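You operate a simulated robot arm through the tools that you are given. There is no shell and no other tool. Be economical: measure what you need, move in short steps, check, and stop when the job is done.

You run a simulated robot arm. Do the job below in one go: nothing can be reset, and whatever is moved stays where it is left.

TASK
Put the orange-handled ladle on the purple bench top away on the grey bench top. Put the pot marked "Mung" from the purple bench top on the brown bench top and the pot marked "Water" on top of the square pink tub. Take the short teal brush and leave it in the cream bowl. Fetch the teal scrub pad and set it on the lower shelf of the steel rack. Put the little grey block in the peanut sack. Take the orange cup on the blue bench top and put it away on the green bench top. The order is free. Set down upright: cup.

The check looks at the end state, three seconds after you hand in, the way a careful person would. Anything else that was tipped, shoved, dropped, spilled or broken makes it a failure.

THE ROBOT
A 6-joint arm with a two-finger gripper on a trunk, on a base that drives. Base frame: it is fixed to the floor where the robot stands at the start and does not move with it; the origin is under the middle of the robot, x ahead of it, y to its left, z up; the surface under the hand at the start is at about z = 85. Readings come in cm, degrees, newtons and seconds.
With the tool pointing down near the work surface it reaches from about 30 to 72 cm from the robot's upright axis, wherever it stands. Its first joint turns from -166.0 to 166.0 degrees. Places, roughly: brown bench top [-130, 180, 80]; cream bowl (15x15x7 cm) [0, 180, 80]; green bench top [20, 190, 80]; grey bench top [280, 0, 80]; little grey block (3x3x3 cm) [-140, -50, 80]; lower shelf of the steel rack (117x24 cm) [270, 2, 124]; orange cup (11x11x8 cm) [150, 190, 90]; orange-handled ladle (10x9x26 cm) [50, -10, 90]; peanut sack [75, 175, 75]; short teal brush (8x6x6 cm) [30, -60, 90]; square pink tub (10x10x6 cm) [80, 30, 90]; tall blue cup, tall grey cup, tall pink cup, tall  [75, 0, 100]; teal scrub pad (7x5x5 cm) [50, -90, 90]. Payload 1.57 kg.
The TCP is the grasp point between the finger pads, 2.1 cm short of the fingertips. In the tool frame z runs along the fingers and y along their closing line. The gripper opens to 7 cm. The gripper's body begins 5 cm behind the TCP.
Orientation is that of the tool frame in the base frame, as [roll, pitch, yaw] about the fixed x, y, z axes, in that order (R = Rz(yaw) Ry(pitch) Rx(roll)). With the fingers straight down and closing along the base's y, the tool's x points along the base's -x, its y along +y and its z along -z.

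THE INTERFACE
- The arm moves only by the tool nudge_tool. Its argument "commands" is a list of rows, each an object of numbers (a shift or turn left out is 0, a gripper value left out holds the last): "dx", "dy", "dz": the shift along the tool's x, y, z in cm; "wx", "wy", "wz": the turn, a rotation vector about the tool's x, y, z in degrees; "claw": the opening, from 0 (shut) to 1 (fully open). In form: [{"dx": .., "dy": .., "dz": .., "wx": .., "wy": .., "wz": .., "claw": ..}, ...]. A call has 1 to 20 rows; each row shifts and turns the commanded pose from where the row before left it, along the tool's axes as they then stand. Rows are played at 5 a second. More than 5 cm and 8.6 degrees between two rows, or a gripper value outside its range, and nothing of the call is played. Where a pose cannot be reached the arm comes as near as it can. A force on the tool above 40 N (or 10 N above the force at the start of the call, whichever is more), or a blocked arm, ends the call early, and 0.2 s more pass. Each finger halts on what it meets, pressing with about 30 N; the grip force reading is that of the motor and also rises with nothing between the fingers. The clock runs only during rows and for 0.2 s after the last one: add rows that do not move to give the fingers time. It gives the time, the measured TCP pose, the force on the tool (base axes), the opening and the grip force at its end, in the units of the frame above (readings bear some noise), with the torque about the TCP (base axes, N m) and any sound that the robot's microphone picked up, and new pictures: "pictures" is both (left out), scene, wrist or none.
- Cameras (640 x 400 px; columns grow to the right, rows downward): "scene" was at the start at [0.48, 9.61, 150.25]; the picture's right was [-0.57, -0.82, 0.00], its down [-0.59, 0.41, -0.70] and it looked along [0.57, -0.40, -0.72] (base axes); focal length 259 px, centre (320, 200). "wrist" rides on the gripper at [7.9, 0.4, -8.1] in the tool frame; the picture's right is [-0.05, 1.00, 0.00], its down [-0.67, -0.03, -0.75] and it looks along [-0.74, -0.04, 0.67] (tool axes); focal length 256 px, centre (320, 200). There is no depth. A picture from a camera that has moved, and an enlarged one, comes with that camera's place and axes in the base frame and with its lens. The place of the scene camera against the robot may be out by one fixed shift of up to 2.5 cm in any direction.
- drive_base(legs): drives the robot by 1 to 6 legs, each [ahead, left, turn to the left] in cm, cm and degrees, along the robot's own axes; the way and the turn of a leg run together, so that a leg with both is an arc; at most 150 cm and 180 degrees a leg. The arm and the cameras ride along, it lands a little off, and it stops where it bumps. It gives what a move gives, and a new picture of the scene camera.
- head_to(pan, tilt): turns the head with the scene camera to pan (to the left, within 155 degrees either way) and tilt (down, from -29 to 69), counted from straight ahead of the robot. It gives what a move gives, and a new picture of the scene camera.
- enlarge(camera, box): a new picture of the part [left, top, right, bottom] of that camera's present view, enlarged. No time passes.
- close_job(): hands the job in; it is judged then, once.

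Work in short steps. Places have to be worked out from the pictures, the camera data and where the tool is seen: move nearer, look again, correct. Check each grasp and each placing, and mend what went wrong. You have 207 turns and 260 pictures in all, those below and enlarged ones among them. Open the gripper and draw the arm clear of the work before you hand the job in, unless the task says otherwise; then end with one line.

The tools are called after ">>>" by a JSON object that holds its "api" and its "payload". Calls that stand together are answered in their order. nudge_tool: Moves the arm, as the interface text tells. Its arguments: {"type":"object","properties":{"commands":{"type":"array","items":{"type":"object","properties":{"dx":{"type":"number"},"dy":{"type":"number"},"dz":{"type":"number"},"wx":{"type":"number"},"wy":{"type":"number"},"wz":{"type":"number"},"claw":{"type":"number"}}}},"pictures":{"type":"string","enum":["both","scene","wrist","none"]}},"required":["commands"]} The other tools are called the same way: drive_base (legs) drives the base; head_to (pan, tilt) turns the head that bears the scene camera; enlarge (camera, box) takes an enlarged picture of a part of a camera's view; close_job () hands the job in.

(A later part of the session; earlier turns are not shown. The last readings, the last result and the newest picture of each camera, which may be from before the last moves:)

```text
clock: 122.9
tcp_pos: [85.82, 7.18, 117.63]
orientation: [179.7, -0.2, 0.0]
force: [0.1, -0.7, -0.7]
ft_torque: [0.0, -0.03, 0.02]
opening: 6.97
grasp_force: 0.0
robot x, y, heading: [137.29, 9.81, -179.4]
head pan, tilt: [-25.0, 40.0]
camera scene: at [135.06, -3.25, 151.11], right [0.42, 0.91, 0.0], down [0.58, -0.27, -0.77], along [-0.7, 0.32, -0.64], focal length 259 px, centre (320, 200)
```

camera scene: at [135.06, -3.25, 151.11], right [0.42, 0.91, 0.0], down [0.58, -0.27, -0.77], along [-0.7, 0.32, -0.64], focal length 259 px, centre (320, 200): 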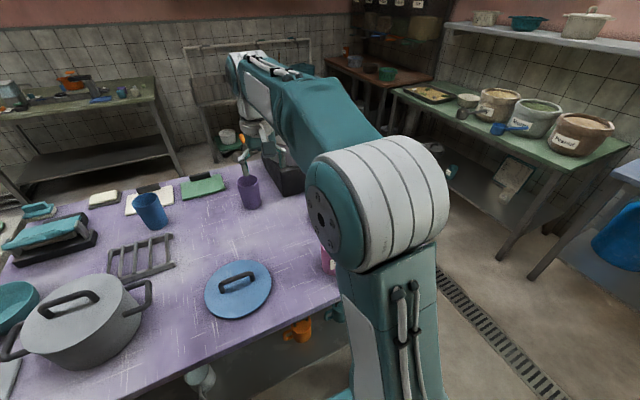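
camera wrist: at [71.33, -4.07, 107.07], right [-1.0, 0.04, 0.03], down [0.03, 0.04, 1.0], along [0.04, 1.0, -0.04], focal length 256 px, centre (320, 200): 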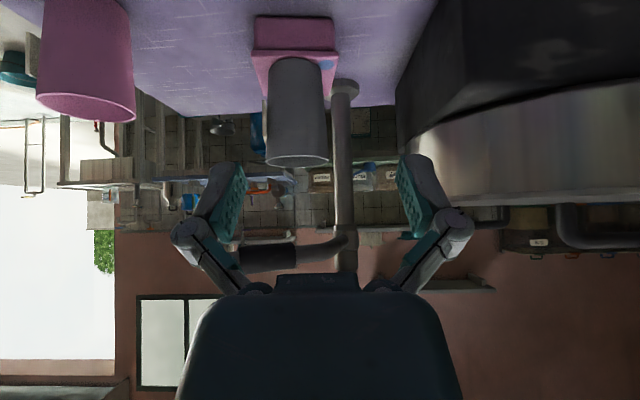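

Since I'm on this side, I next fetch the orange cup: back off, move over to the corridor and face the blue bench.

>>> {"api": "drive_base", "payload": {"legs": [[-20, 0, 0], [0, -92, 0], [0, 0, -90]]}}

>>> {"api": "head_to", "payload": {"pan": 0, "tilt": 40}}

```text
clock: 132.7
tcp_pos: [154.48, 152.57, 117.69]
orientation: [179.7, 0.0, -90.4]
force: [-0.2, -0.7, -0.5]
ft_torque: [0.02, 0.04, 0.03]
opening: 7.0
grasp_force: 0.1
robot x, y, heading: [156.95, 101.31, 89.6]
head pan, tilt: [-25.0, 40.0]
camera scene: at [144.55, 101.95, 151.11], right [0.9, -0.43, 0.0], down [-0.27, -0.58, -0.77], along [0.33, 0.69, -0.64], focal length 259 px, centre (320, 200)
```

scene: 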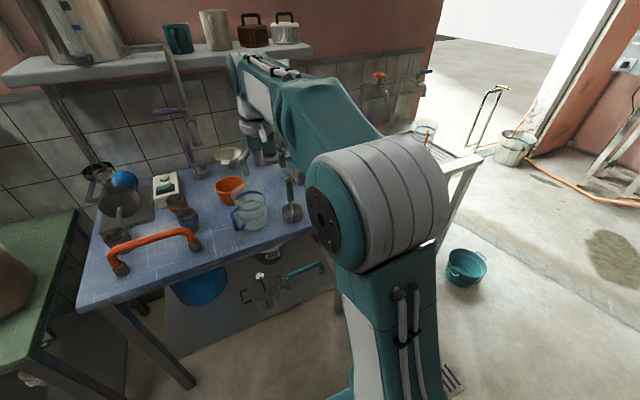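

```text
clock: 133.6
tcp_pos: [154.36, 152.51, 117.81]
orientation: [179.7, -0.1, -90.6]
force: [0.0, 1.1, -0.5]
ft_torque: [-0.03, 0.02, 0.0]
opening: 7.02
grasp_force: 0.0
robot x, y, heading: [156.79, 101.12, 89.4]
head pan, tilt: [0.0, 40.0]
camera scene: at [140.97, 102.76, 151.1], right [1.0, 0.0, 0.0], down [0.0, -0.64, -0.77], along [0.0, 0.77, -0.64], focal length 259 px, centre (320, 200)
```

scene: 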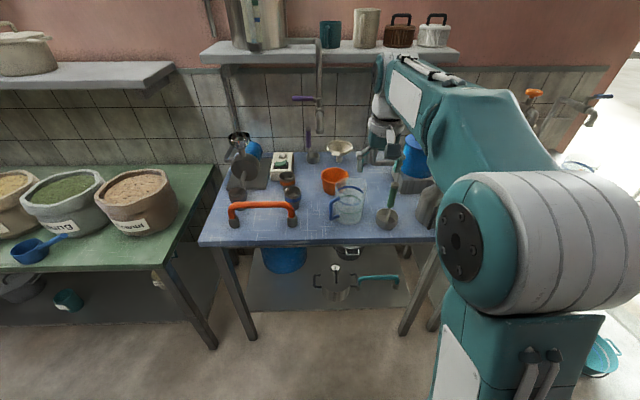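

The orange cup sits behind a glass jug. Enlarge to check its shape and neighbours, and drive closer.

>>> {"api": "enlarge", "payload": {"camera": "scene", "box": [220, 120, 460, 260]}}

>>> {"api": "drive_base", "payload": {"legs": [[28, 5, 0]]}}

>>> {"api": "nudge_tool", "payload": {"commands": [{}], "pictures": "wrist"}}

```text
2.67 times, centred on (340, 190) of scene
camera zoom: at [140.97, 102.76, 151.1], right [1.0, 0.0, 0.0], down [0.0, -0.64, -0.77], along [0.0, 0.77, -0.64], focal length 691 px, centre (267, 227)
```

zoom: 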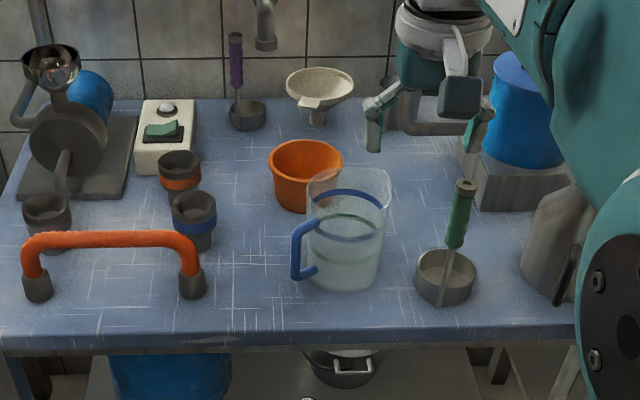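

```text
clock: 135.6
tcp_pos: [149.2, 180.56, 117.75]
orientation: [179.6, 0.0, -90.0]
force: [0.0, -0.3, 0.1]
ft_torque: [0.04, 0.01, -0.02]
opening: 7.03
grasp_force: 0.0
robot x, y, heading: [151.76, 128.88, 90.3]
head pan, tilt: [0.0, 40.0]
camera scene: at [136.03, 130.58, 151.12], right [1.0, 0.0, 0.0], down [0.0, -0.64, -0.77], along [0.0, 0.77, -0.64], focal length 259 px, centre (320, 200)
```

scene: 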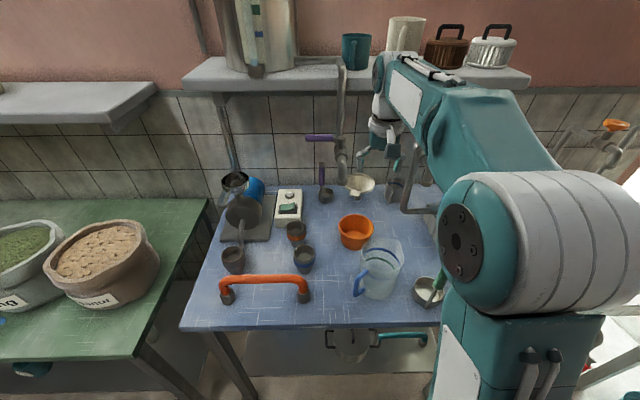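

```text
clock: 136.0
tcp_pos: [149.12, 180.47, 117.81]
orientation: [179.7, 0.0, -90.1]
force: [-1.0, 0.7, -0.1]
ft_torque: [-0.03, -0.01, -0.01]
opening: 6.98
grasp_force: 0.2
robot x, y, heading: [151.25, 129.01, 90.2]
head pan, tilt: [0.0, 40.0]
camera wrist: at [148.75, 172.47, 126.02], right [-1.0, 0.06, 0.01], down [0.04, 0.67, 0.74], along [0.04, 0.74, -0.67], focal length 256 px, centre (320, 200)
```

wrist: 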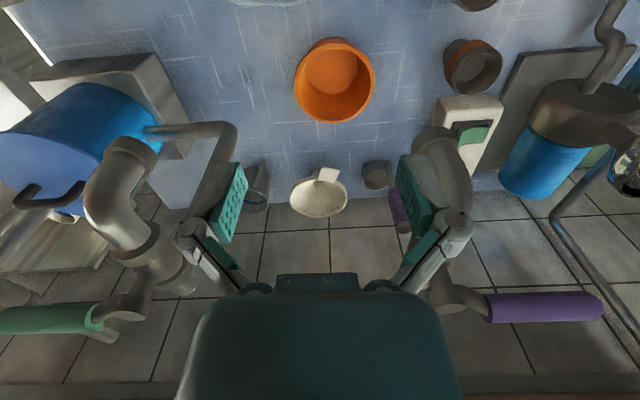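

The wrist view puts the cup at ≈(147.5,187), with wall-tap spouts at x≈141 and x≈165 and the jug in front. I'll pinch the +x wall between the taps; move to above it and watch the arm/jug clearance.

>>> {"api": "nudge_tool", "payload": {"commands": [{"dx": -3, "dy": -1.7}, {"dx": -3.5, "dy": -1.7}, {"dz": 3}, {"dz": 3}, {}], "pictures": "wrist"}}

>>> {"api": "head_to", "payload": {"pan": -20, "tilt": 45}}

```text
clock: 137.2
tcp_pos: [152.22, 187.01, 111.77]
orientation: [179.7, 0.0, -90.1]
force: [0.2, -0.2, 0.4]
ft_torque: [-0.02, 0.03, 0.01]
opening: 7.03
grasp_force: 0.1
robot x, y, heading: [151.35, 129.2, 90.3]
head pan, tilt: [0.0, 40.0]
camera wrist: at [152.05, 179.06, 119.99], right [-1.0, 0.06, 0.01], down [0.04, 0.67, 0.74], along [0.04, 0.74, -0.67], focal length 256 px, centre (320, 200)
```

wrist: 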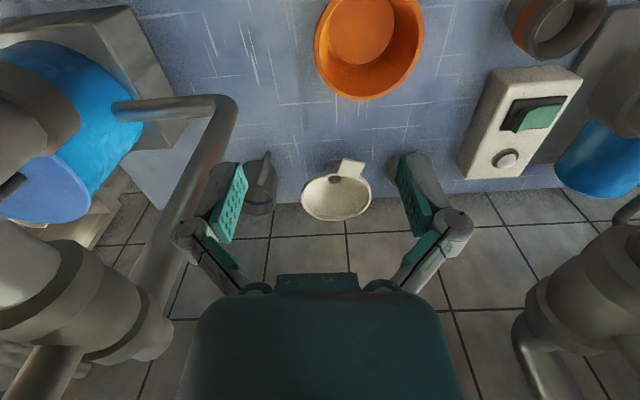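

```text
clock: 138.0
tcp_pos: [152.43, 186.94, 111.85]
orientation: [179.7, 0.1, -90.1]
force: [0.2, 0.5, -0.7]
ft_torque: [0.01, 0.01, -0.03]
opening: 7.01
grasp_force: 0.1
robot x, y, heading: [151.63, 128.92, 90.2]
head pan, tilt: [-20.0, 45.0]
camera scene: at [138.71, 129.76, 150.38], right [0.94, -0.34, 0.0], down [-0.24, -0.67, -0.71], along [0.24, 0.66, -0.71], focal length 259 px, centre (320, 200)
```

scene: 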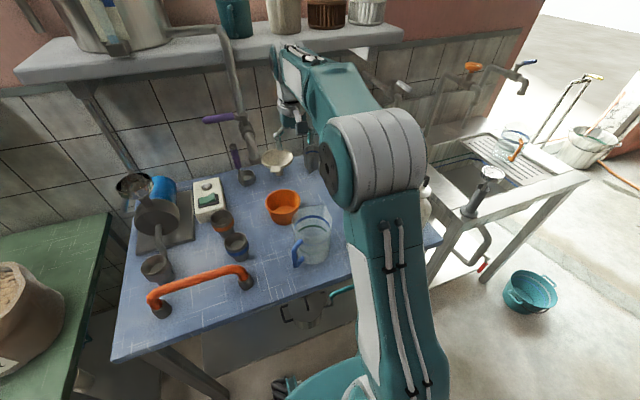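

I need the tap spouts' geometry before committing. Enlarge the scene here.

>>> {"api": "enlarge", "payload": {"camera": "scene", "box": [180, 60, 380, 260]}}

>>> {"api": "enlarge", "payload": {"camera": "wrist", "box": [0, 0, 640, 400]}}

```text
2.00 times, centred on (280, 160) of scene
camera zoom: at [138.71, 129.76, 150.38], right [0.94, -0.34, 0.0], down [-0.24, -0.67, -0.71], along [0.24, 0.66, -0.71], focal length 518 px, centre (400, 280)
```

zoom: 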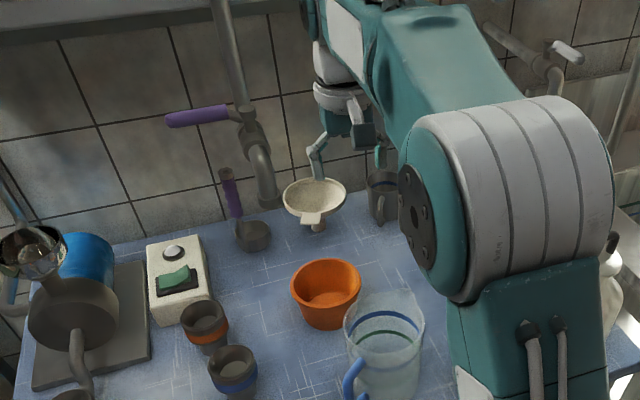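

```text
1.00 times, centred on (320, 200) of wrist (not enlarged: the box is as wide or as high as the picture)
camera zoom: at [152.06, 179.05, 120.0], right [-1.0, 0.06, 0.01], down [0.04, 0.67, 0.74], along [0.04, 0.74, -0.67], focal length 256 px, centre (320, 200)
```

zoom: 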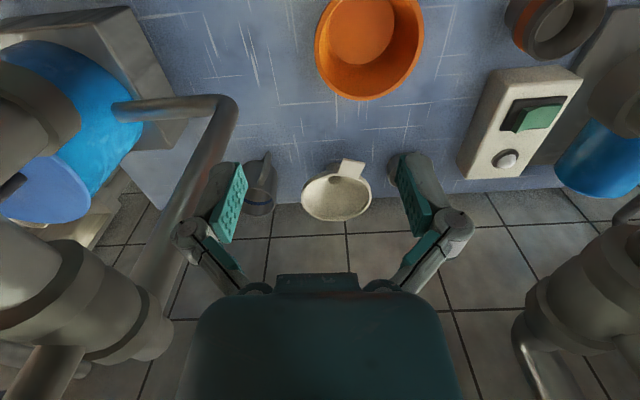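

Spout tips: about (141.3,184,110) and (164.5,184,109); TCP x=152.5 sits midway. To keep the forearm high over the jug I retract 5 cm and drive 5 cm closer, then lower part way.

>>> {"api": "nudge_tool", "payload": {"commands": [{"dx": 3}, {"dx": 2}, {}], "pictures": "none"}}

>>> {"api": "drive_base", "payload": {"legs": [[5, 0, 0]]}}

>>> {"api": "nudge_tool", "payload": {"commands": [{"dz": 3}, {"dz": 3}, {"dz": 3}, {}], "pictures": "both"}}

```text
clock: 138.8
tcp_pos: [152.33, 182.06, 111.8]
orientation: [179.7, 0.1, -90.2]
force: [0.7, 0.0, 0.3]
ft_torque: [0.01, -0.01, 0.01]
opening: 6.97
grasp_force: 0.0
robot x, y, heading: [151.46, 128.85, 90.0]
head pan, tilt: [-20.0, 45.0]
```

```text
clock: 139.7
tcp_pos: [152.29, 186.95, 111.84]
orientation: [179.6, -0.1, -90.1]
force: [-0.1, 0.2, 0.9]
ft_torque: [-0.02, -0.02, 0.03]
opening: 7.0
grasp_force: 0.1
robot x, y, heading: [151.41, 134.3, 90.2]
head pan, tilt: [-20.0, 45.0]
camera scene: at [138.71, 134.7, 150.38], right [0.94, -0.34, 0.0], down [-0.24, -0.67, -0.71], along [0.24, 0.66, -0.71], focal length 259 px, centre (320, 200)
```

scene: 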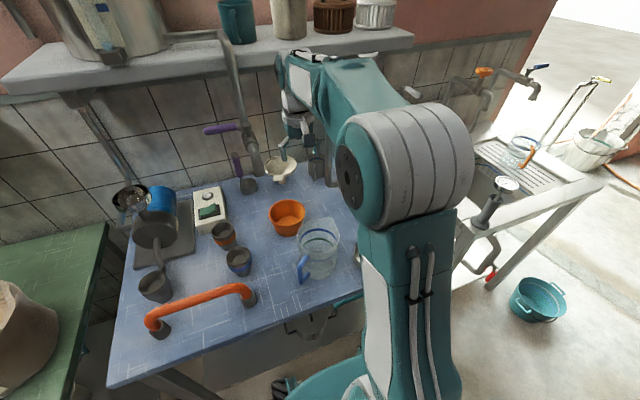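

```text
clock: 140.7
tcp_pos: [152.13, 186.99, 102.8]
orientation: [179.6, 0.0, -90.2]
force: [-0.2, 0.1, -0.2]
ft_torque: [-0.03, 0.0, -0.01]
opening: 7.01
grasp_force: 0.1
robot x, y, heading: [151.88, 134.41, 90.1]
head pan, tilt: [-20.0, 45.0]
camera scene: at [138.71, 134.71, 150.38], right [0.94, -0.34, 0.0], down [-0.24, -0.67, -0.71], along [0.24, 0.66, -0.71], focal length 259 px, centre (320, 200)
camera wrist: at [151.84, 178.98, 110.99], right [-1.0, 0.06, 0.01], down [0.04, 0.67, 0.74], along [0.04, 0.74, -0.67], focal length 256 px, centre (320, 200)
```

scene: 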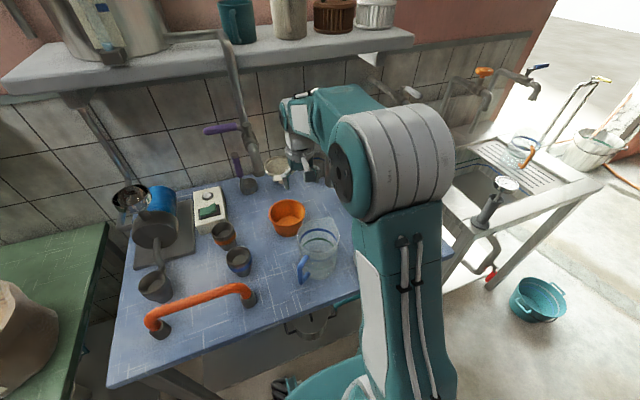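
wrist: 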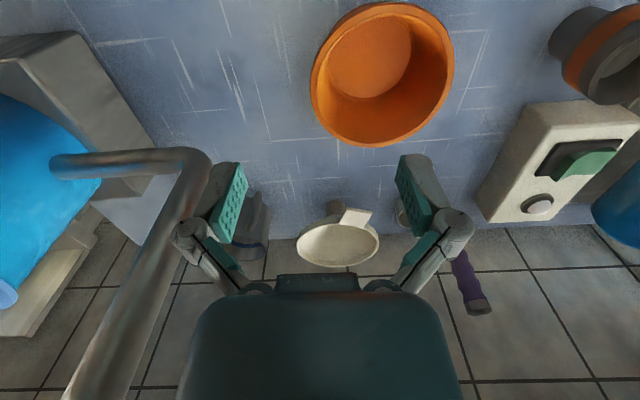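

Cup centre (147.6,187), rim z≈91.8. Adjust +0.4 in x and descend to straddle the +x wall.

>>> {"api": "nudge_tool", "payload": {"commands": [{"dy": -0.4, "dz": 2}, {"dz": 4}, {"dz": 3}, {"dz": 3}, {}], "pictures": "both"}}

```text
clock: 141.9
tcp_pos: [152.72, 186.84, 90.84]
orientation: [179.7, 0.0, -90.1]
force: [-0.3, 0.6, 0.2]
ft_torque: [0.03, 0.0, 0.0]
opening: 6.97
grasp_force: 0.0
robot x, y, heading: [151.6, 133.94, 90.3]
head pan, tilt: [-20.0, 45.0]
camera scene: at [138.71, 134.73, 150.38], right [0.94, -0.34, 0.0], down [-0.24, -0.67, -0.71], along [0.24, 0.66, -0.71], focal length 259 px, centre (320, 200)
camera wrist: at [152.35, 178.93, 99.03], right [-1.0, 0.06, 0.01], down [0.04, 0.67, 0.74], along [0.04, 0.74, -0.67], focal length 256 px, centre (320, 200)
```

scene: 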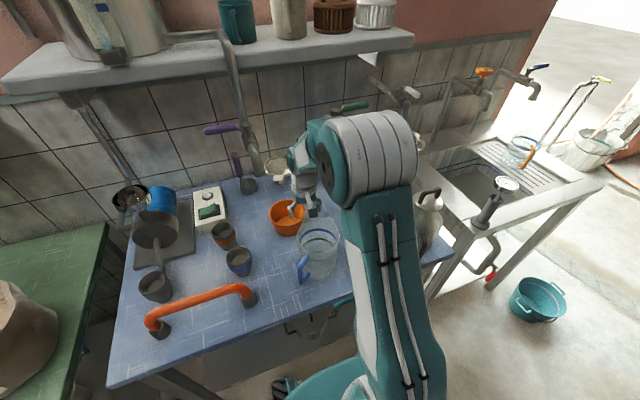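
wrist: 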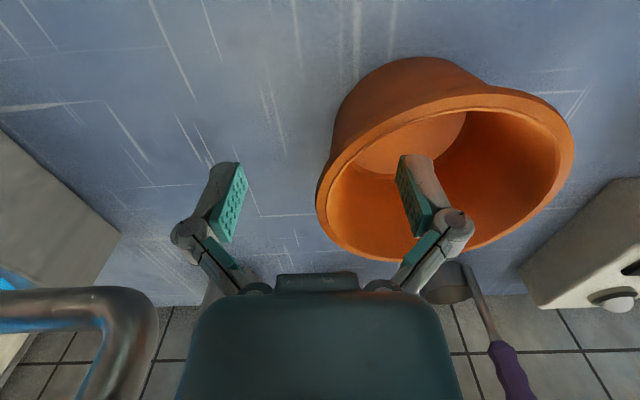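

Well placed. Close and lift 3 cm.

>>> {"api": "nudge_tool", "payload": {"commands": [{"claw": 0}, {}, {}, {}, {"dz": -1.5}, {"dz": -1.5}, {}], "pictures": "both"}}

```text
clock: 143.5
tcp_pos: [152.5, 186.79, 93.83]
orientation: [179.7, -0.1, -90.2]
force: [0.0, 0.4, 0.2]
ft_torque: [-0.01, -0.05, 0.0]
opening: 0.62
grasp_force: 29.6
robot x, y, heading: [151.61, 134.18, 90.4]
head pan, tilt: [-20.0, 45.0]
camera scene: at [138.71, 134.72, 150.38], right [0.94, -0.34, 0.0], down [-0.24, -0.67, -0.71], along [0.24, 0.66, -0.71], focal length 259 px, centre (320, 200)
camera wrist: at [152.25, 178.88, 102.06], right [-1.0, 0.06, 0.01], down [0.04, 0.67, 0.74], along [0.04, 0.74, -0.67], focal length 256 px, centre (320, 200)
```

scene: 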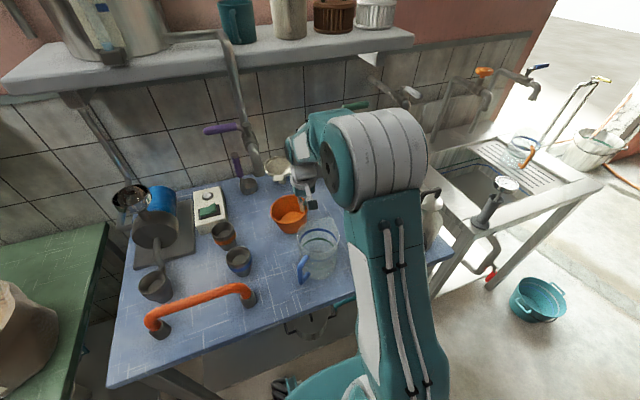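
wrist: 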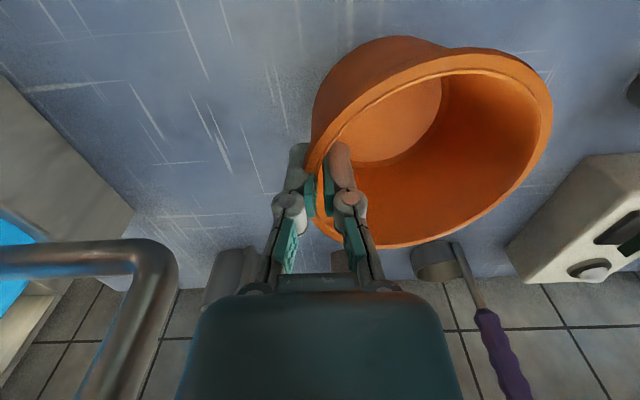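

Held, slightly tilted by the taper. Lift with a 3 cm +x shift to stay midway between the spouts.

>>> {"api": "nudge_tool", "payload": {"commands": [{"dy": -1.5, "dz": -3}, {"dy": -1.3, "dz": -3}, {"dz": -4}, {"dz": -4}, {"dz": -4}, {}], "pictures": "both"}}

```text
clock: 144.9
tcp_pos: [155.45, 186.95, 111.83]
orientation: [179.7, -0.1, -90.1]
force: [0.1, -1.0, -0.8]
ft_torque: [-0.06, -0.03, 0.0]
opening: 0.59
grasp_force: 30.1
robot x, y, heading: [151.54, 134.31, 90.3]
head pan, tilt: [-20.0, 45.0]
camera scene: at [138.72, 134.7, 150.38], right [0.94, -0.34, 0.0], down [-0.24, -0.67, -0.71], along [0.24, 0.66, -0.71], focal length 259 px, centre (320, 200)
camera wrist: at [155.11, 178.94, 119.98], right [-1.0, 0.06, 0.01], down [0.04, 0.67, 0.74], along [0.04, 0.74, -0.67], focal length 256 px, centre (320, 200)
```

scene: 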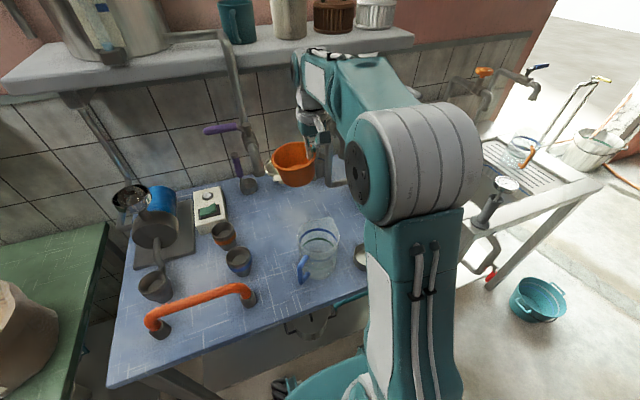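
wrist: 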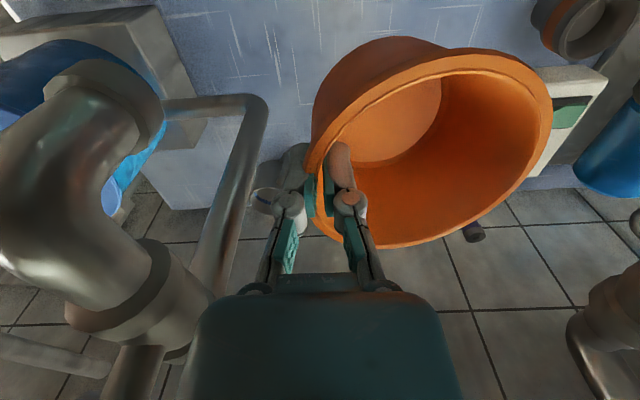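

Clear between the spouts. Raise 2 cm more and back straight out over the jug, then slide left along the corridor toward the green bench.

>>> {"api": "nudge_tool", "payload": {"commands": [{"dz": -2}, {}], "pictures": "none"}}

>>> {"api": "drive_base", "payload": {"legs": [[-32, 0, 0], [0, 135, 0]]}}

>>> {"api": "head_to", "payload": {"pan": 0, "tilt": 40}}

```text
clock: 145.5
tcp_pos: [155.41, 187.0, 113.89]
orientation: [179.6, 0.0, -90.1]
force: [-0.5, 0.2, -0.7]
ft_torque: [-0.01, -0.02, -0.03]
opening: 0.6
grasp_force: 30.2
robot x, y, heading: [151.75, 134.31, 90.3]
head pan, tilt: [-20.0, 45.0]
```

```text
clock: 154.0
tcp_pos: [21.35, 153.51, 113.71]
orientation: [179.5, 0.0, -89.2]
force: [-0.2, 0.6, -0.4]
ft_torque: [-0.01, -0.03, -0.02]
opening: 0.58
grasp_force: 30.1
robot x, y, heading: [18.07, 100.72, 91.0]
head pan, tilt: [-20.0, 45.0]
camera scene: at [5.46, 100.98, 150.39], right [0.95, -0.33, 0.0], down [-0.23, -0.67, -0.71], along [0.23, 0.67, -0.71], focal length 259 px, centre (320, 200)
```

scene: 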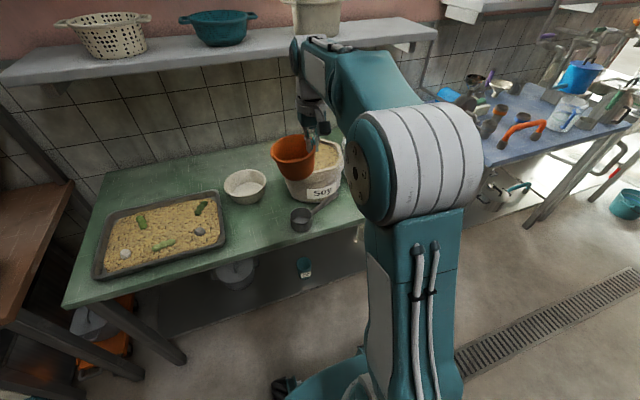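

```text
clock: 154.8
tcp_pos: [21.14, 153.49, 113.88]
orientation: [179.7, 0.1, -89.3]
force: [0.8, 1.0, -0.5]
ft_torque: [0.0, -0.02, 0.03]
opening: 0.59
grasp_force: 30.2
robot x, y, heading: [18.33, 100.68, 91.0]
head pan, tilt: [0.0, 40.0]
camera scene: at [2.54, 101.79, 151.1], right [1.0, 0.02, 0.0], down [0.01, -0.64, -0.77], along [-0.01, 0.77, -0.64], focal length 259 px, centre (320, 200)
```

scene: 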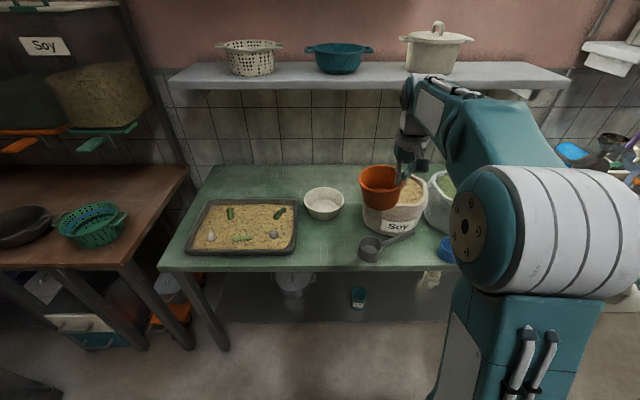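

Free spot on the green bench: in front of the cream bowl, between tray and scoop, around (4,157). I move the cup above it.

>>> {"api": "nudge_tool", "payload": {"commands": [{"dy": 4}, {"dy": 4}, {"dy": 4, "dx": -1.5}, {"dx": -2, "dz": 4}, {"dz": 4}, {"dz": 4}, {"dz": 4}, {}], "pictures": "both"}}

>>> {"api": "enlarge", "payload": {"camera": "scene", "box": [220, 150, 460, 290]}}

```text
clock: 156.6
tcp_pos: [8.98, 156.98, 97.86]
orientation: [179.7, 0.0, -89.3]
force: [-0.2, -0.1, -0.5]
ft_torque: [0.0, -0.02, -0.01]
opening: 0.6
grasp_force: 30.1
robot x, y, heading: [17.97, 100.61, 91.0]
head pan, tilt: [0.0, 40.0]
camera scene: at [2.46, 101.82, 151.1], right [1.0, 0.02, 0.0], down [0.01, -0.64, -0.77], along [-0.01, 0.77, -0.64], focal length 259 px, centre (320, 200)
camera wrist: at [8.84, 149.02, 106.04], right [-1.0, 0.04, 0.01], down [0.03, 0.67, 0.74], along [0.03, 0.74, -0.67], focal length 256 px, centre (320, 200)
```

scene: 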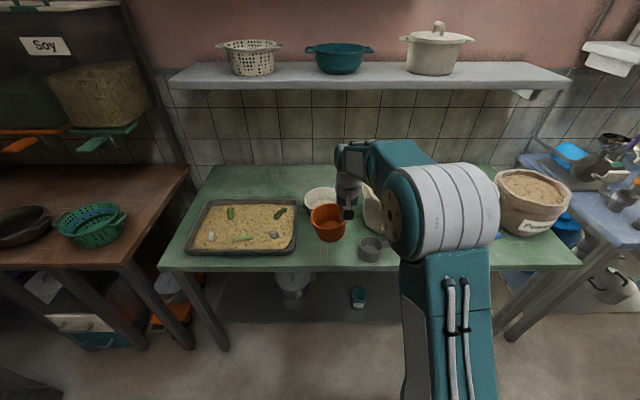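
wrist: 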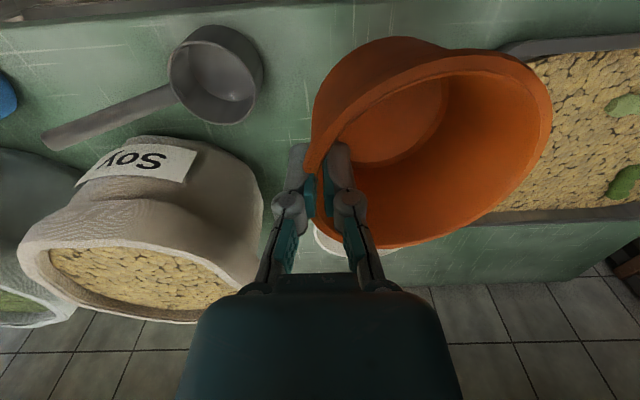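

```text
2.67 times, centred on (340, 220) of scene
camera zoom: at [2.46, 101.82, 151.1], right [1.0, 0.02, 0.0], down [0.01, -0.64, -0.77], along [-0.01, 0.77, -0.64], focal length 691 px, centre (267, 147)
```

zoom: 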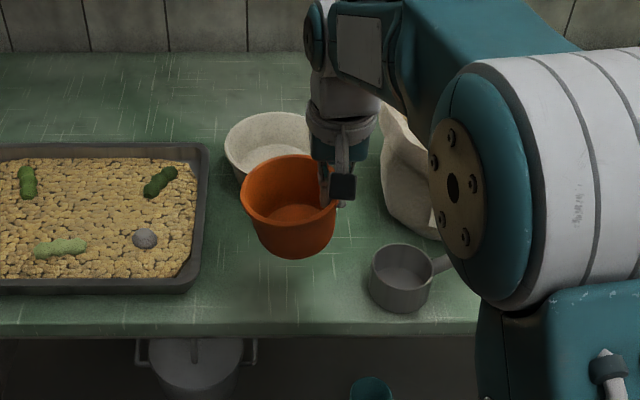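

Position is clear of tray, scoop and bowl. Lower toward the bench.

>>> {"api": "nudge_tool", "payload": {"commands": [{"dz": 4}, {"dz": 3.5}, {"dz": 1}, {"dz": 0.5}, {"dz": 0.5}, {}], "pictures": "none"}}

>>> {"api": "enlarge", "payload": {"camera": "scene", "box": [220, 150, 460, 290]}}

```text
clock: 158.0
tcp_pos: [9.04, 156.78, 88.41]
orientation: [179.7, 0.0, -89.4]
force: [-0.5, -0.4, 0.4]
ft_torque: [-0.01, -0.02, -0.03]
opening: 0.61
grasp_force: 29.8
robot x, y, heading: [18.18, 100.6, 90.9]
head pan, tilt: [0.0, 40.0]
```

```text
2.67 times, centred on (340, 220) of scene
camera zoom: at [2.46, 101.83, 151.1], right [1.0, 0.02, 0.0], down [0.01, -0.64, -0.77], along [-0.01, 0.76, -0.64], focal length 691 px, centre (267, 147)
```

zoom: 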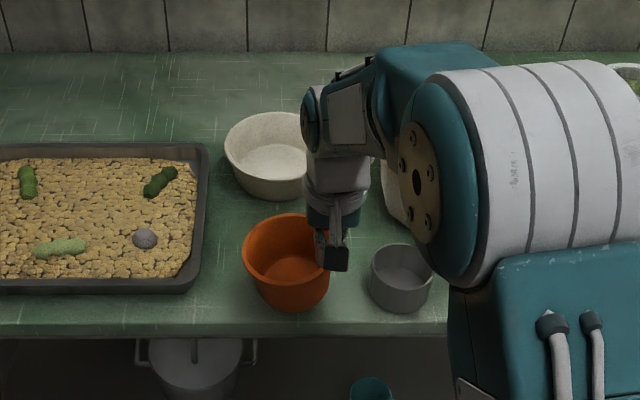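

Still ~1.5 cm above. Shift 1.5 cm further from the front edge, then lower to contact.

>>> {"api": "nudge_tool", "payload": {"commands": [{"dx": -1.5}, {"dz": 0.6}, {"dz": 0.4}, {"dz": 0.3}, {}], "pictures": "none"}}

>>> {"api": "nudge_tool", "payload": {"commands": [{"dz": 0.3}, {"dz": 0.3}, {}], "pictures": "wrist"}}

```text
clock: 159.2
tcp_pos: [8.96, 158.39, 87.05]
orientation: [179.7, 0.0, -89.3]
force: [-0.2, -0.3, -0.2]
ft_torque: [-0.01, -0.06, 0.01]
opening: 0.63
grasp_force: 30.0
robot x, y, heading: [18.25, 100.51, 91.1]
head pan, tilt: [0.0, 40.0]
```

```text
clock: 160.0
tcp_pos: [8.85, 158.3, 86.57]
orientation: [179.6, 0.0, -89.3]
force: [0.0, 0.3, 0.4]
ft_torque: [-0.01, -0.02, 0.0]
opening: 0.61
grasp_force: 29.8
robot x, y, heading: [18.18, 100.48, 91.0]
head pan, tilt: [0.0, 40.0]
camera wrist: at [8.77, 150.38, 94.73], right [-1.0, 0.04, 0.01], down [0.03, 0.67, 0.74], along [0.03, 0.74, -0.67], focal length 256 px, centre (320, 200)
```

wrist: 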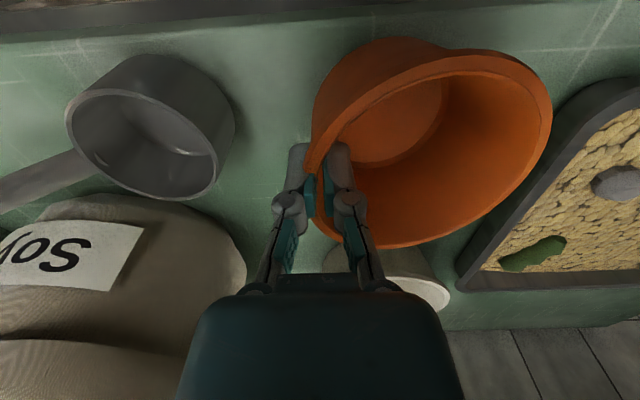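

Still no contact; continue lowering in small steps.

>>> {"api": "nudge_tool", "payload": {"commands": [{"dz": 0.4}, {"dz": 0.4}, {"dz": 0.4}, {}], "pictures": "none"}}

```text
clock: 161.0
tcp_pos: [8.99, 158.38, 85.37]
orientation: [179.7, 0.1, -89.3]
force: [1.9, 1.1, 9.8]
ft_torque: [0.01, 0.58, -0.04]
opening: 0.61
grasp_force: 30.1
robot x, y, heading: [17.88, 100.69, 90.7]
head pan, tilt: [0.0, 40.0]
```

Contact. Press a touch and open gently, then lift away.

>>> {"api": "nudge_tool", "payload": {"commands": [{"dz": 0.3}, {"claw": 0.12}, {"claw": 0.25}, {"claw": 0.4}, {"claw": 0.55}, {}, {"dz": -2}, {"dz": -4}, {"dz": -4}, {"dz": -4}, {}], "pictures": "both"}}

>>> {"api": "enlarge", "payload": {"camera": "scene", "box": [220, 150, 460, 290]}}

```text
clock: 163.4
tcp_pos: [9.04, 158.29, 99.33]
orientation: [179.7, -0.1, -89.3]
force: [-0.1, 0.3, -0.4]
ft_torque: [0.01, 0.0, -0.04]
opening: 3.87
grasp_force: 0.1
robot x, y, heading: [18.29, 100.98, 91.0]
head pan, tilt: [0.0, 40.0]
camera scene: at [2.47, 101.81, 151.1], right [1.0, 0.02, 0.0], down [0.01, -0.64, -0.77], along [-0.01, 0.77, -0.64], focal length 259 px, centre (320, 200)
camera wrist: at [8.78, 150.41, 107.52], right [-1.0, 0.04, 0.01], down [0.03, 0.67, 0.74], along [0.03, 0.74, -0.67], focal length 256 px, centre (320, 200)
```

scene: 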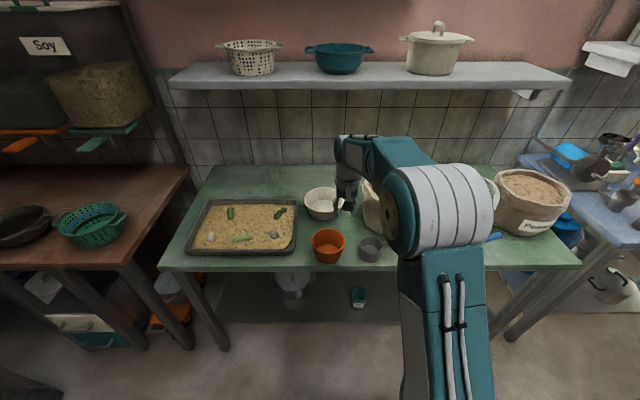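
wrist: 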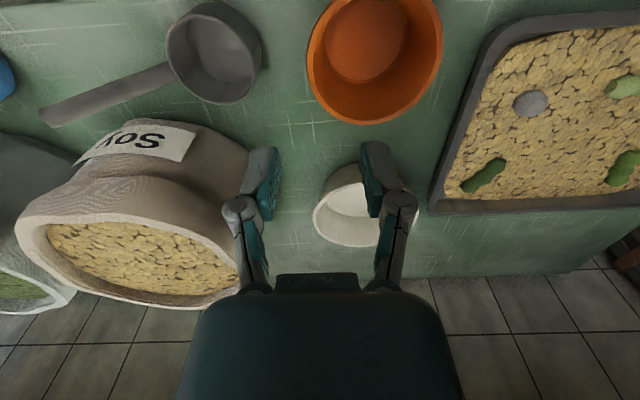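

```text
2.67 times, centred on (340, 220) of scene
camera zoom: at [2.47, 101.81, 151.1], right [1.0, 0.02, 0.0], down [0.01, -0.64, -0.77], along [-0.01, 0.77, -0.64], focal length 691 px, centre (267, 147)
```

zoom: 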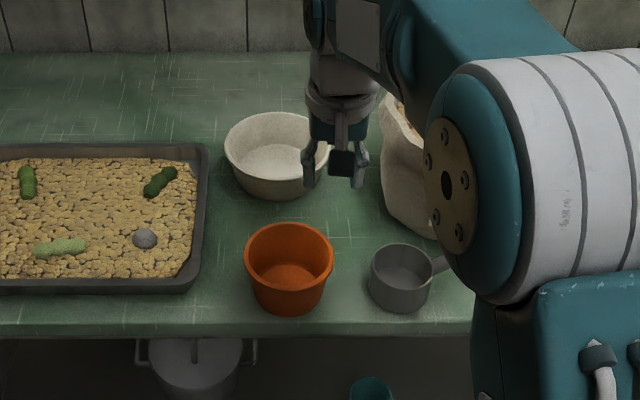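

Cup is upright on the green bench; bowl centre ≈(4,175.5). Now raise and tuck the arm, then drive round to the front side near the brush at about (27,-69).

>>> {"api": "nudge_tool", "payload": {"commands": [{"dz": -4, "dx": 3, "claw": 1}, {"dz": -4, "dx": 3}, {"dz": -4, "dx": 3}, {"dx": 3}, {}], "pictures": "none"}}

>>> {"api": "drive_base", "payload": {"legs": [[-4, 0, 0], [0, 0, -91], [-55, 0, 0], [0, -140, 0], [0, -25, 0]]}}

>>> {"api": "head_to", "payload": {"pan": 0, "tilt": 45}}

```text
clock: 164.6
tcp_pos: [9.22, 146.4, 111.15]
orientation: [179.7, 0.0, -89.3]
force: [0.4, -0.5, 0.6]
ft_torque: [0.01, -0.01, 0.01]
opening: 7.0
grasp_force: 0.2
robot x, y, heading: [18.28, 100.42, 91.1]
head pan, tilt: [0.0, 40.0]
```

```text
clock: 180.2
tcp_pos: [6.65, -60.42, 111.13]
orientation: [180.0, 0.0, 179.0]
force: [-0.7, 0.6, 0.1]
ft_torque: [-0.09, -0.02, 0.01]
opening: 7.01
grasp_force: 0.1
robot x, y, heading: [-39.73, -68.96, -0.8]
head pan, tilt: [0.0, 40.0]
camera scene: at [-36.72, -53.4, 150.97], right [-0.01, -1.0, 0.01], down [-0.64, 0.0, -0.77], along [0.77, -0.02, -0.64], focal length 259 px, centre (320, 200)
```

scene: 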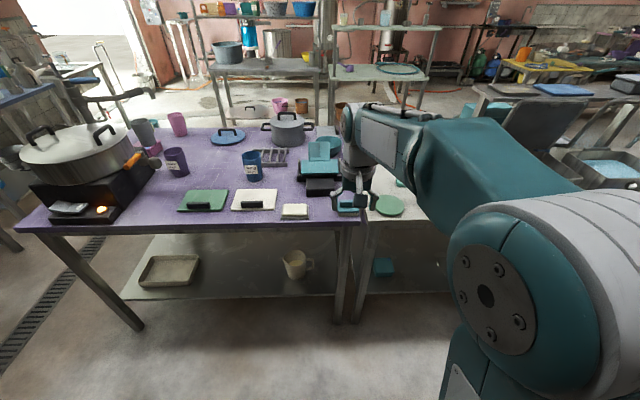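

```text
clock: 180.9
tcp_pos: [6.63, -60.6, 111.09]
orientation: [179.8, 0.0, 179.1]
force: [0.6, 0.5, -0.2]
ft_torque: [-0.07, -0.01, 0.02]
opening: 7.01
grasp_force: 0.1
robot x, y, heading: [-39.53, -68.5, -0.9]
head pan, tilt: [0.0, 45.0]
camera scene: at [-37.1, -53.73, 150.32], right [-0.01, -1.0, 0.0], down [-0.71, 0.01, -0.71], along [0.71, -0.01, -0.71], focal length 259 px, centre (320, 200)
```

scene: 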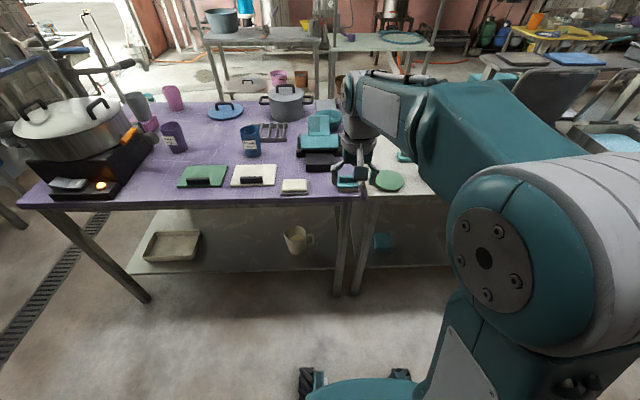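

Drive ahead 22 cm so the brush lies about 45 cm out, then look with the wrist camera.

>>> {"api": "drive_base", "payload": {"legs": [[22, 0, 1]]}}

>>> {"api": "nudge_tool", "payload": {"commands": [{"dx": 3}, {"dx": 3}, {}], "pictures": "wrist"}}

```text
clock: 182.6
tcp_pos: [28.12, -60.81, 111.2]
orientation: [179.5, 0.0, 179.9]
force: [-0.1, -0.1, 0.6]
ft_torque: [0.0, 0.01, -0.01]
opening: 7.0
grasp_force: 0.1
robot x, y, heading: [-17.52, -69.21, -0.1]
head pan, tilt: [0.0, 45.0]
camera scene: at [-15.84, -54.59, 150.37], right [0.0, -1.0, 0.0], down [-0.71, 0.0, -0.71], along [0.71, 0.0, -0.71], focal length 259 px, centre (320, 200)
```

scene: 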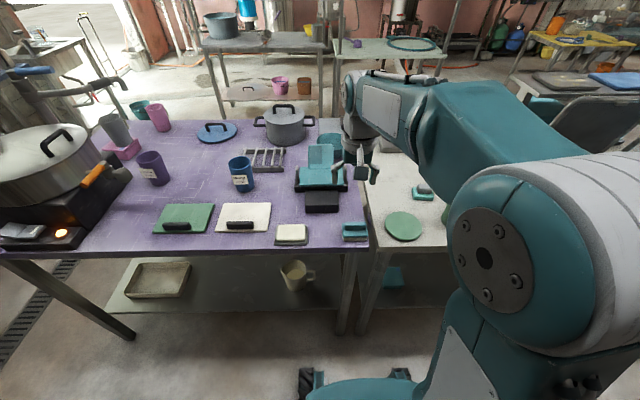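

```text
clock: 183.4
tcp_pos: [21.96, -60.74, 111.29]
orientation: [179.5, 0.0, 179.9]
force: [0.4, -0.3, 0.1]
ft_torque: [0.04, 0.0, -0.01]
opening: 6.99
grasp_force: 0.0
robot x, y, heading: [-17.68, -68.85, 0.0]
head pan, tilt: [0.0, 45.0]
camera wrist: at [14.1, -60.44, 119.44], right [0.05, 1.0, 0.01], down [0.67, -0.04, 0.74], along [0.74, -0.03, -0.67], focal length 256 px, centre (320, 200)
```

wrist: 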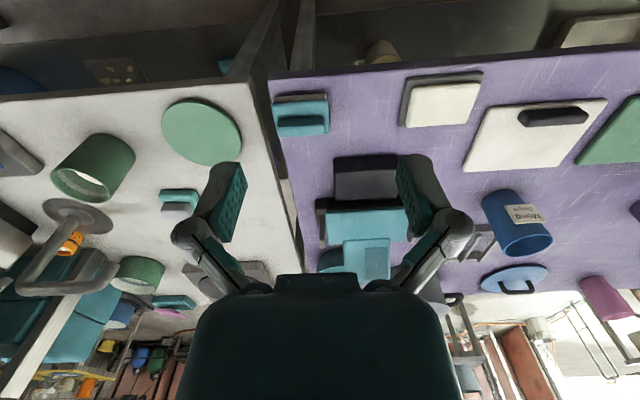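

Zoom on the candidate brush and pads.

>>> {"api": "enlarge", "payload": {"camera": "wrist", "box": [230, 70, 400, 180]}}

>>> {"api": "enlarge", "payload": {"camera": "wrist", "box": [80, 160, 280, 330]}}

>>> {"api": "enlarge", "payload": {"camera": "scene", "box": [270, 150, 450, 260]}}

```text
3.64 times, centred on (315, 125) of wrist
camera zoom: at [14.1, -60.44, 119.44], right [0.05, 1.0, 0.01], down [0.67, -0.04, 0.74], along [0.74, -0.03, -0.67], focal length 931 px, centre (338, 473)
```

zoom: 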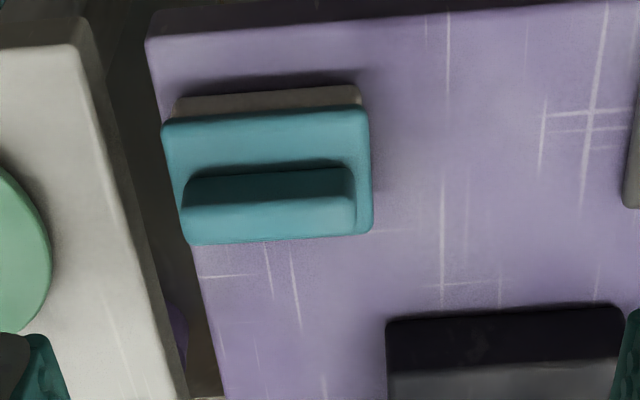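

```text
2.35 times, centred on (180, 245) of wrist
camera zoom: at [14.1, -60.44, 119.44], right [0.05, 1.0, 0.01], down [0.67, -0.04, 0.74], along [0.74, -0.03, -0.67], focal length 602 px, centre (649, 94)
```

zoom: 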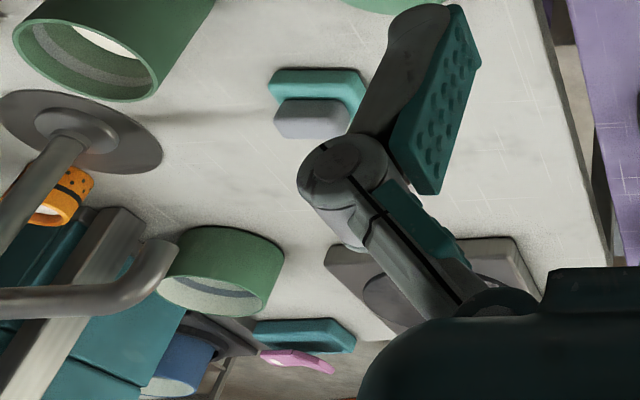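

```text
3.56 times, centred on (360, 205) of scene
camera zoom: at [-15.88, -54.61, 150.37], right [0.0, -1.0, 0.0], down [-0.71, 0.0, -0.71], along [0.71, 0.0, -0.71], focal length 921 px, centre (178, 182)
```

zoom: 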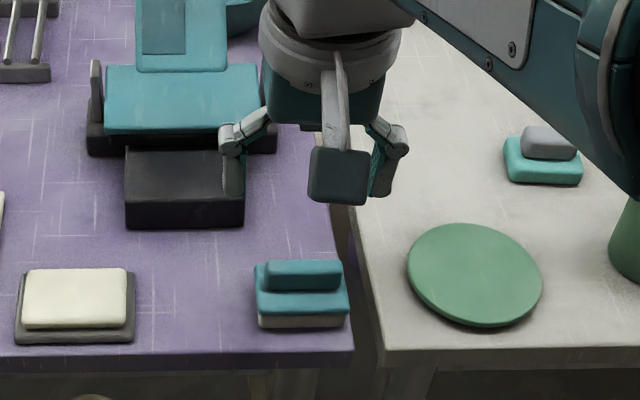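

Brush is the teal one with the ridge handle at ≈(32,-63.4); pad is the teal one with grey top on the cream bench. I rotate the tool 90° and go above the brush to grip its ridge.

>>> {"api": "nudge_tool", "payload": {"commands": [{"dx": -4, "dy": -2.7}, {"dx": -4}, {"dx": -1.9}, {"wz": 8.5}, {"wz": 8.5}, {"wz": 8.5}, {"wz": 8.5}, {"wz": 8.5}, {"wz": 8.5}, {"wz": 8.5}, {"wz": 8.5}, {"wz": 8.5}, {"wz": 8.5}, {"wz": 5}, {"dz": 4}, {"dz": 3}, {}], "pictures": "both"}}

```text
clock: 187.0
tcp_pos: [32.03, -63.67, 104.22]
orientation: [-180.0, -0.5, 89.9]
force: [0.2, 0.1, 0.1]
ft_torque: [-0.02, -0.02, -0.03]
opening: 7.02
grasp_force: 0.1
robot x, y, heading: [-17.75, -69.13, -0.1]
head pan, tilt: [0.0, 45.0]
camera scene: at [-15.81, -54.65, 150.38], right [0.0, -1.0, 0.0], down [-0.71, 0.0, -0.71], along [0.71, 0.0, -0.71], focal length 259 px, centre (320, 200)
camera wrist: at [32.61, -55.78, 112.52], right [1.0, -0.05, 0.0], down [-0.04, -0.67, 0.74], along [-0.04, -0.74, -0.67], focal length 256 px, centre (320, 200)
```

scene: 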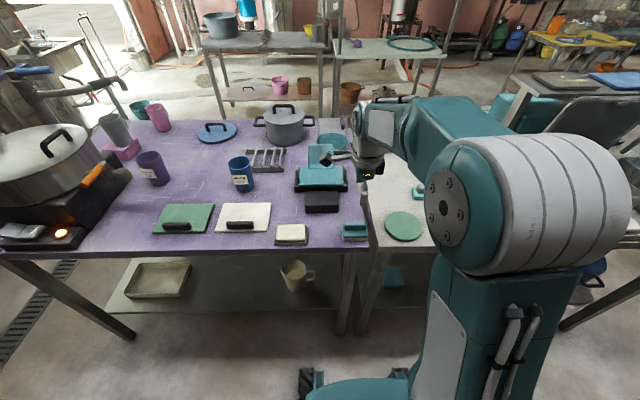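
wrist: 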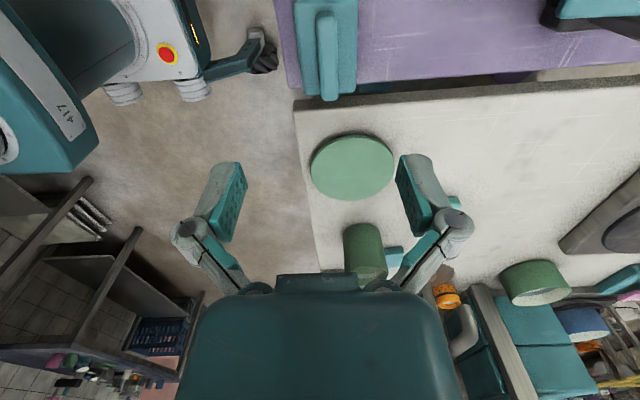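

Ridge is at x≈32.8, y≈-62.9. Correct and descend to z≈93 to look again.

>>> {"api": "nudge_tool", "payload": {"commands": [{"dx": 0.6, "dy": 0.6, "dz": 3}, {"dz": 4}, {"dz": 3}, {}], "pictures": "wrist"}}

>>> {"api": "enlarge", "payload": {"camera": "scene", "box": [290, 160, 430, 260]}}

```text
clock: 188.0
tcp_pos: [32.66, -62.94, 94.24]
orientation: [-180.0, -0.5, 90.0]
force: [0.2, 0.6, 0.3]
ft_torque: [0.02, 0.0, 0.03]
opening: 7.03
grasp_force: 0.1
robot x, y, heading: [-17.87, -69.1, -0.2]
head pan, tilt: [0.0, 45.0]
camera wrist: at [33.24, -55.12, 102.41], right [1.0, -0.05, 0.0], down [-0.04, -0.67, 0.74], along [-0.04, -0.74, -0.67], focal length 256 px, centre (320, 200)
```

wrist: 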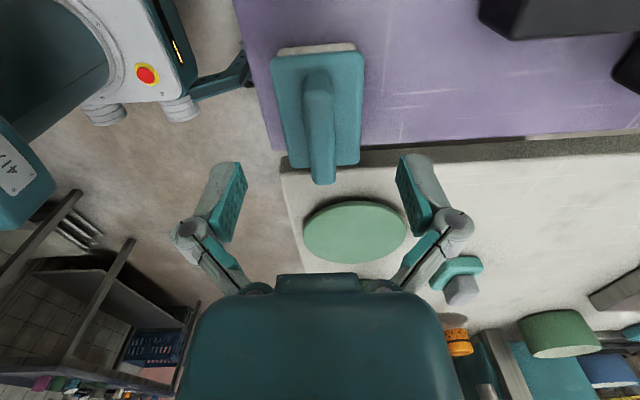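

```text
4.00 times, centred on (360, 210) of scene
camera zoom: at [-15.79, -54.64, 150.37], right [0.0, -1.0, 0.0], down [-0.71, 0.0, -0.71], along [0.71, 0.0, -0.71], focal length 1036 px, centre (160, 160)
```

zoom: 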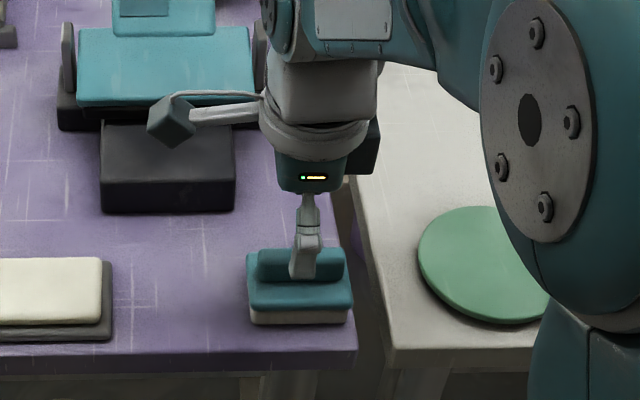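

Aligned. Descend 3.2 cm and close on the ridge, then lift slightly.

>>> {"api": "nudge_tool", "payload": {"commands": [{"dx": 0.5, "dy": 0.2, "dz": 1.6}, {"dz": 1.6}, {}, {"claw": 0}, {}, {}, {}, {"dz": -2}, {"dz": -4}, {}], "pictures": "wrist"}}

>>> {"api": "enlarge", "payload": {"camera": "scene", "box": [290, 160, 430, 260]}}

```text
clock: 190.2
tcp_pos: [32.66, -62.33, 97.04]
orientation: [180.0, -0.5, 89.9]
force: [0.7, 0.1, -1.2]
ft_torque: [0.05, 0.0, -0.03]
opening: 1.55
grasp_force: 29.7
robot x, y, heading: [-17.69, -68.92, 0.1]
head pan, tilt: [0.0, 45.0]
camera wrist: at [33.25, -54.49, 105.23], right [1.0, -0.05, 0.0], down [-0.04, -0.67, 0.74], along [-0.04, -0.74, -0.67], focal length 256 px, centre (320, 200)
```

wrist: 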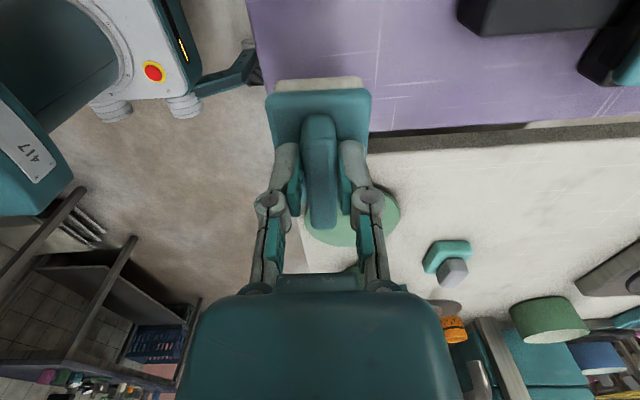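

```text
4.00 times, centred on (360, 210) of scene
camera zoom: at [-15.79, -54.64, 150.37], right [0.0, -1.0, 0.0], down [-0.71, 0.0, -0.71], along [0.71, 0.0, -0.71], focal length 1036 px, centre (160, 160)
```

zoom: 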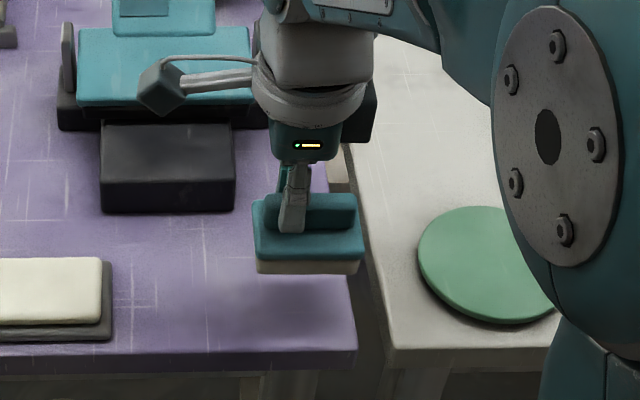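

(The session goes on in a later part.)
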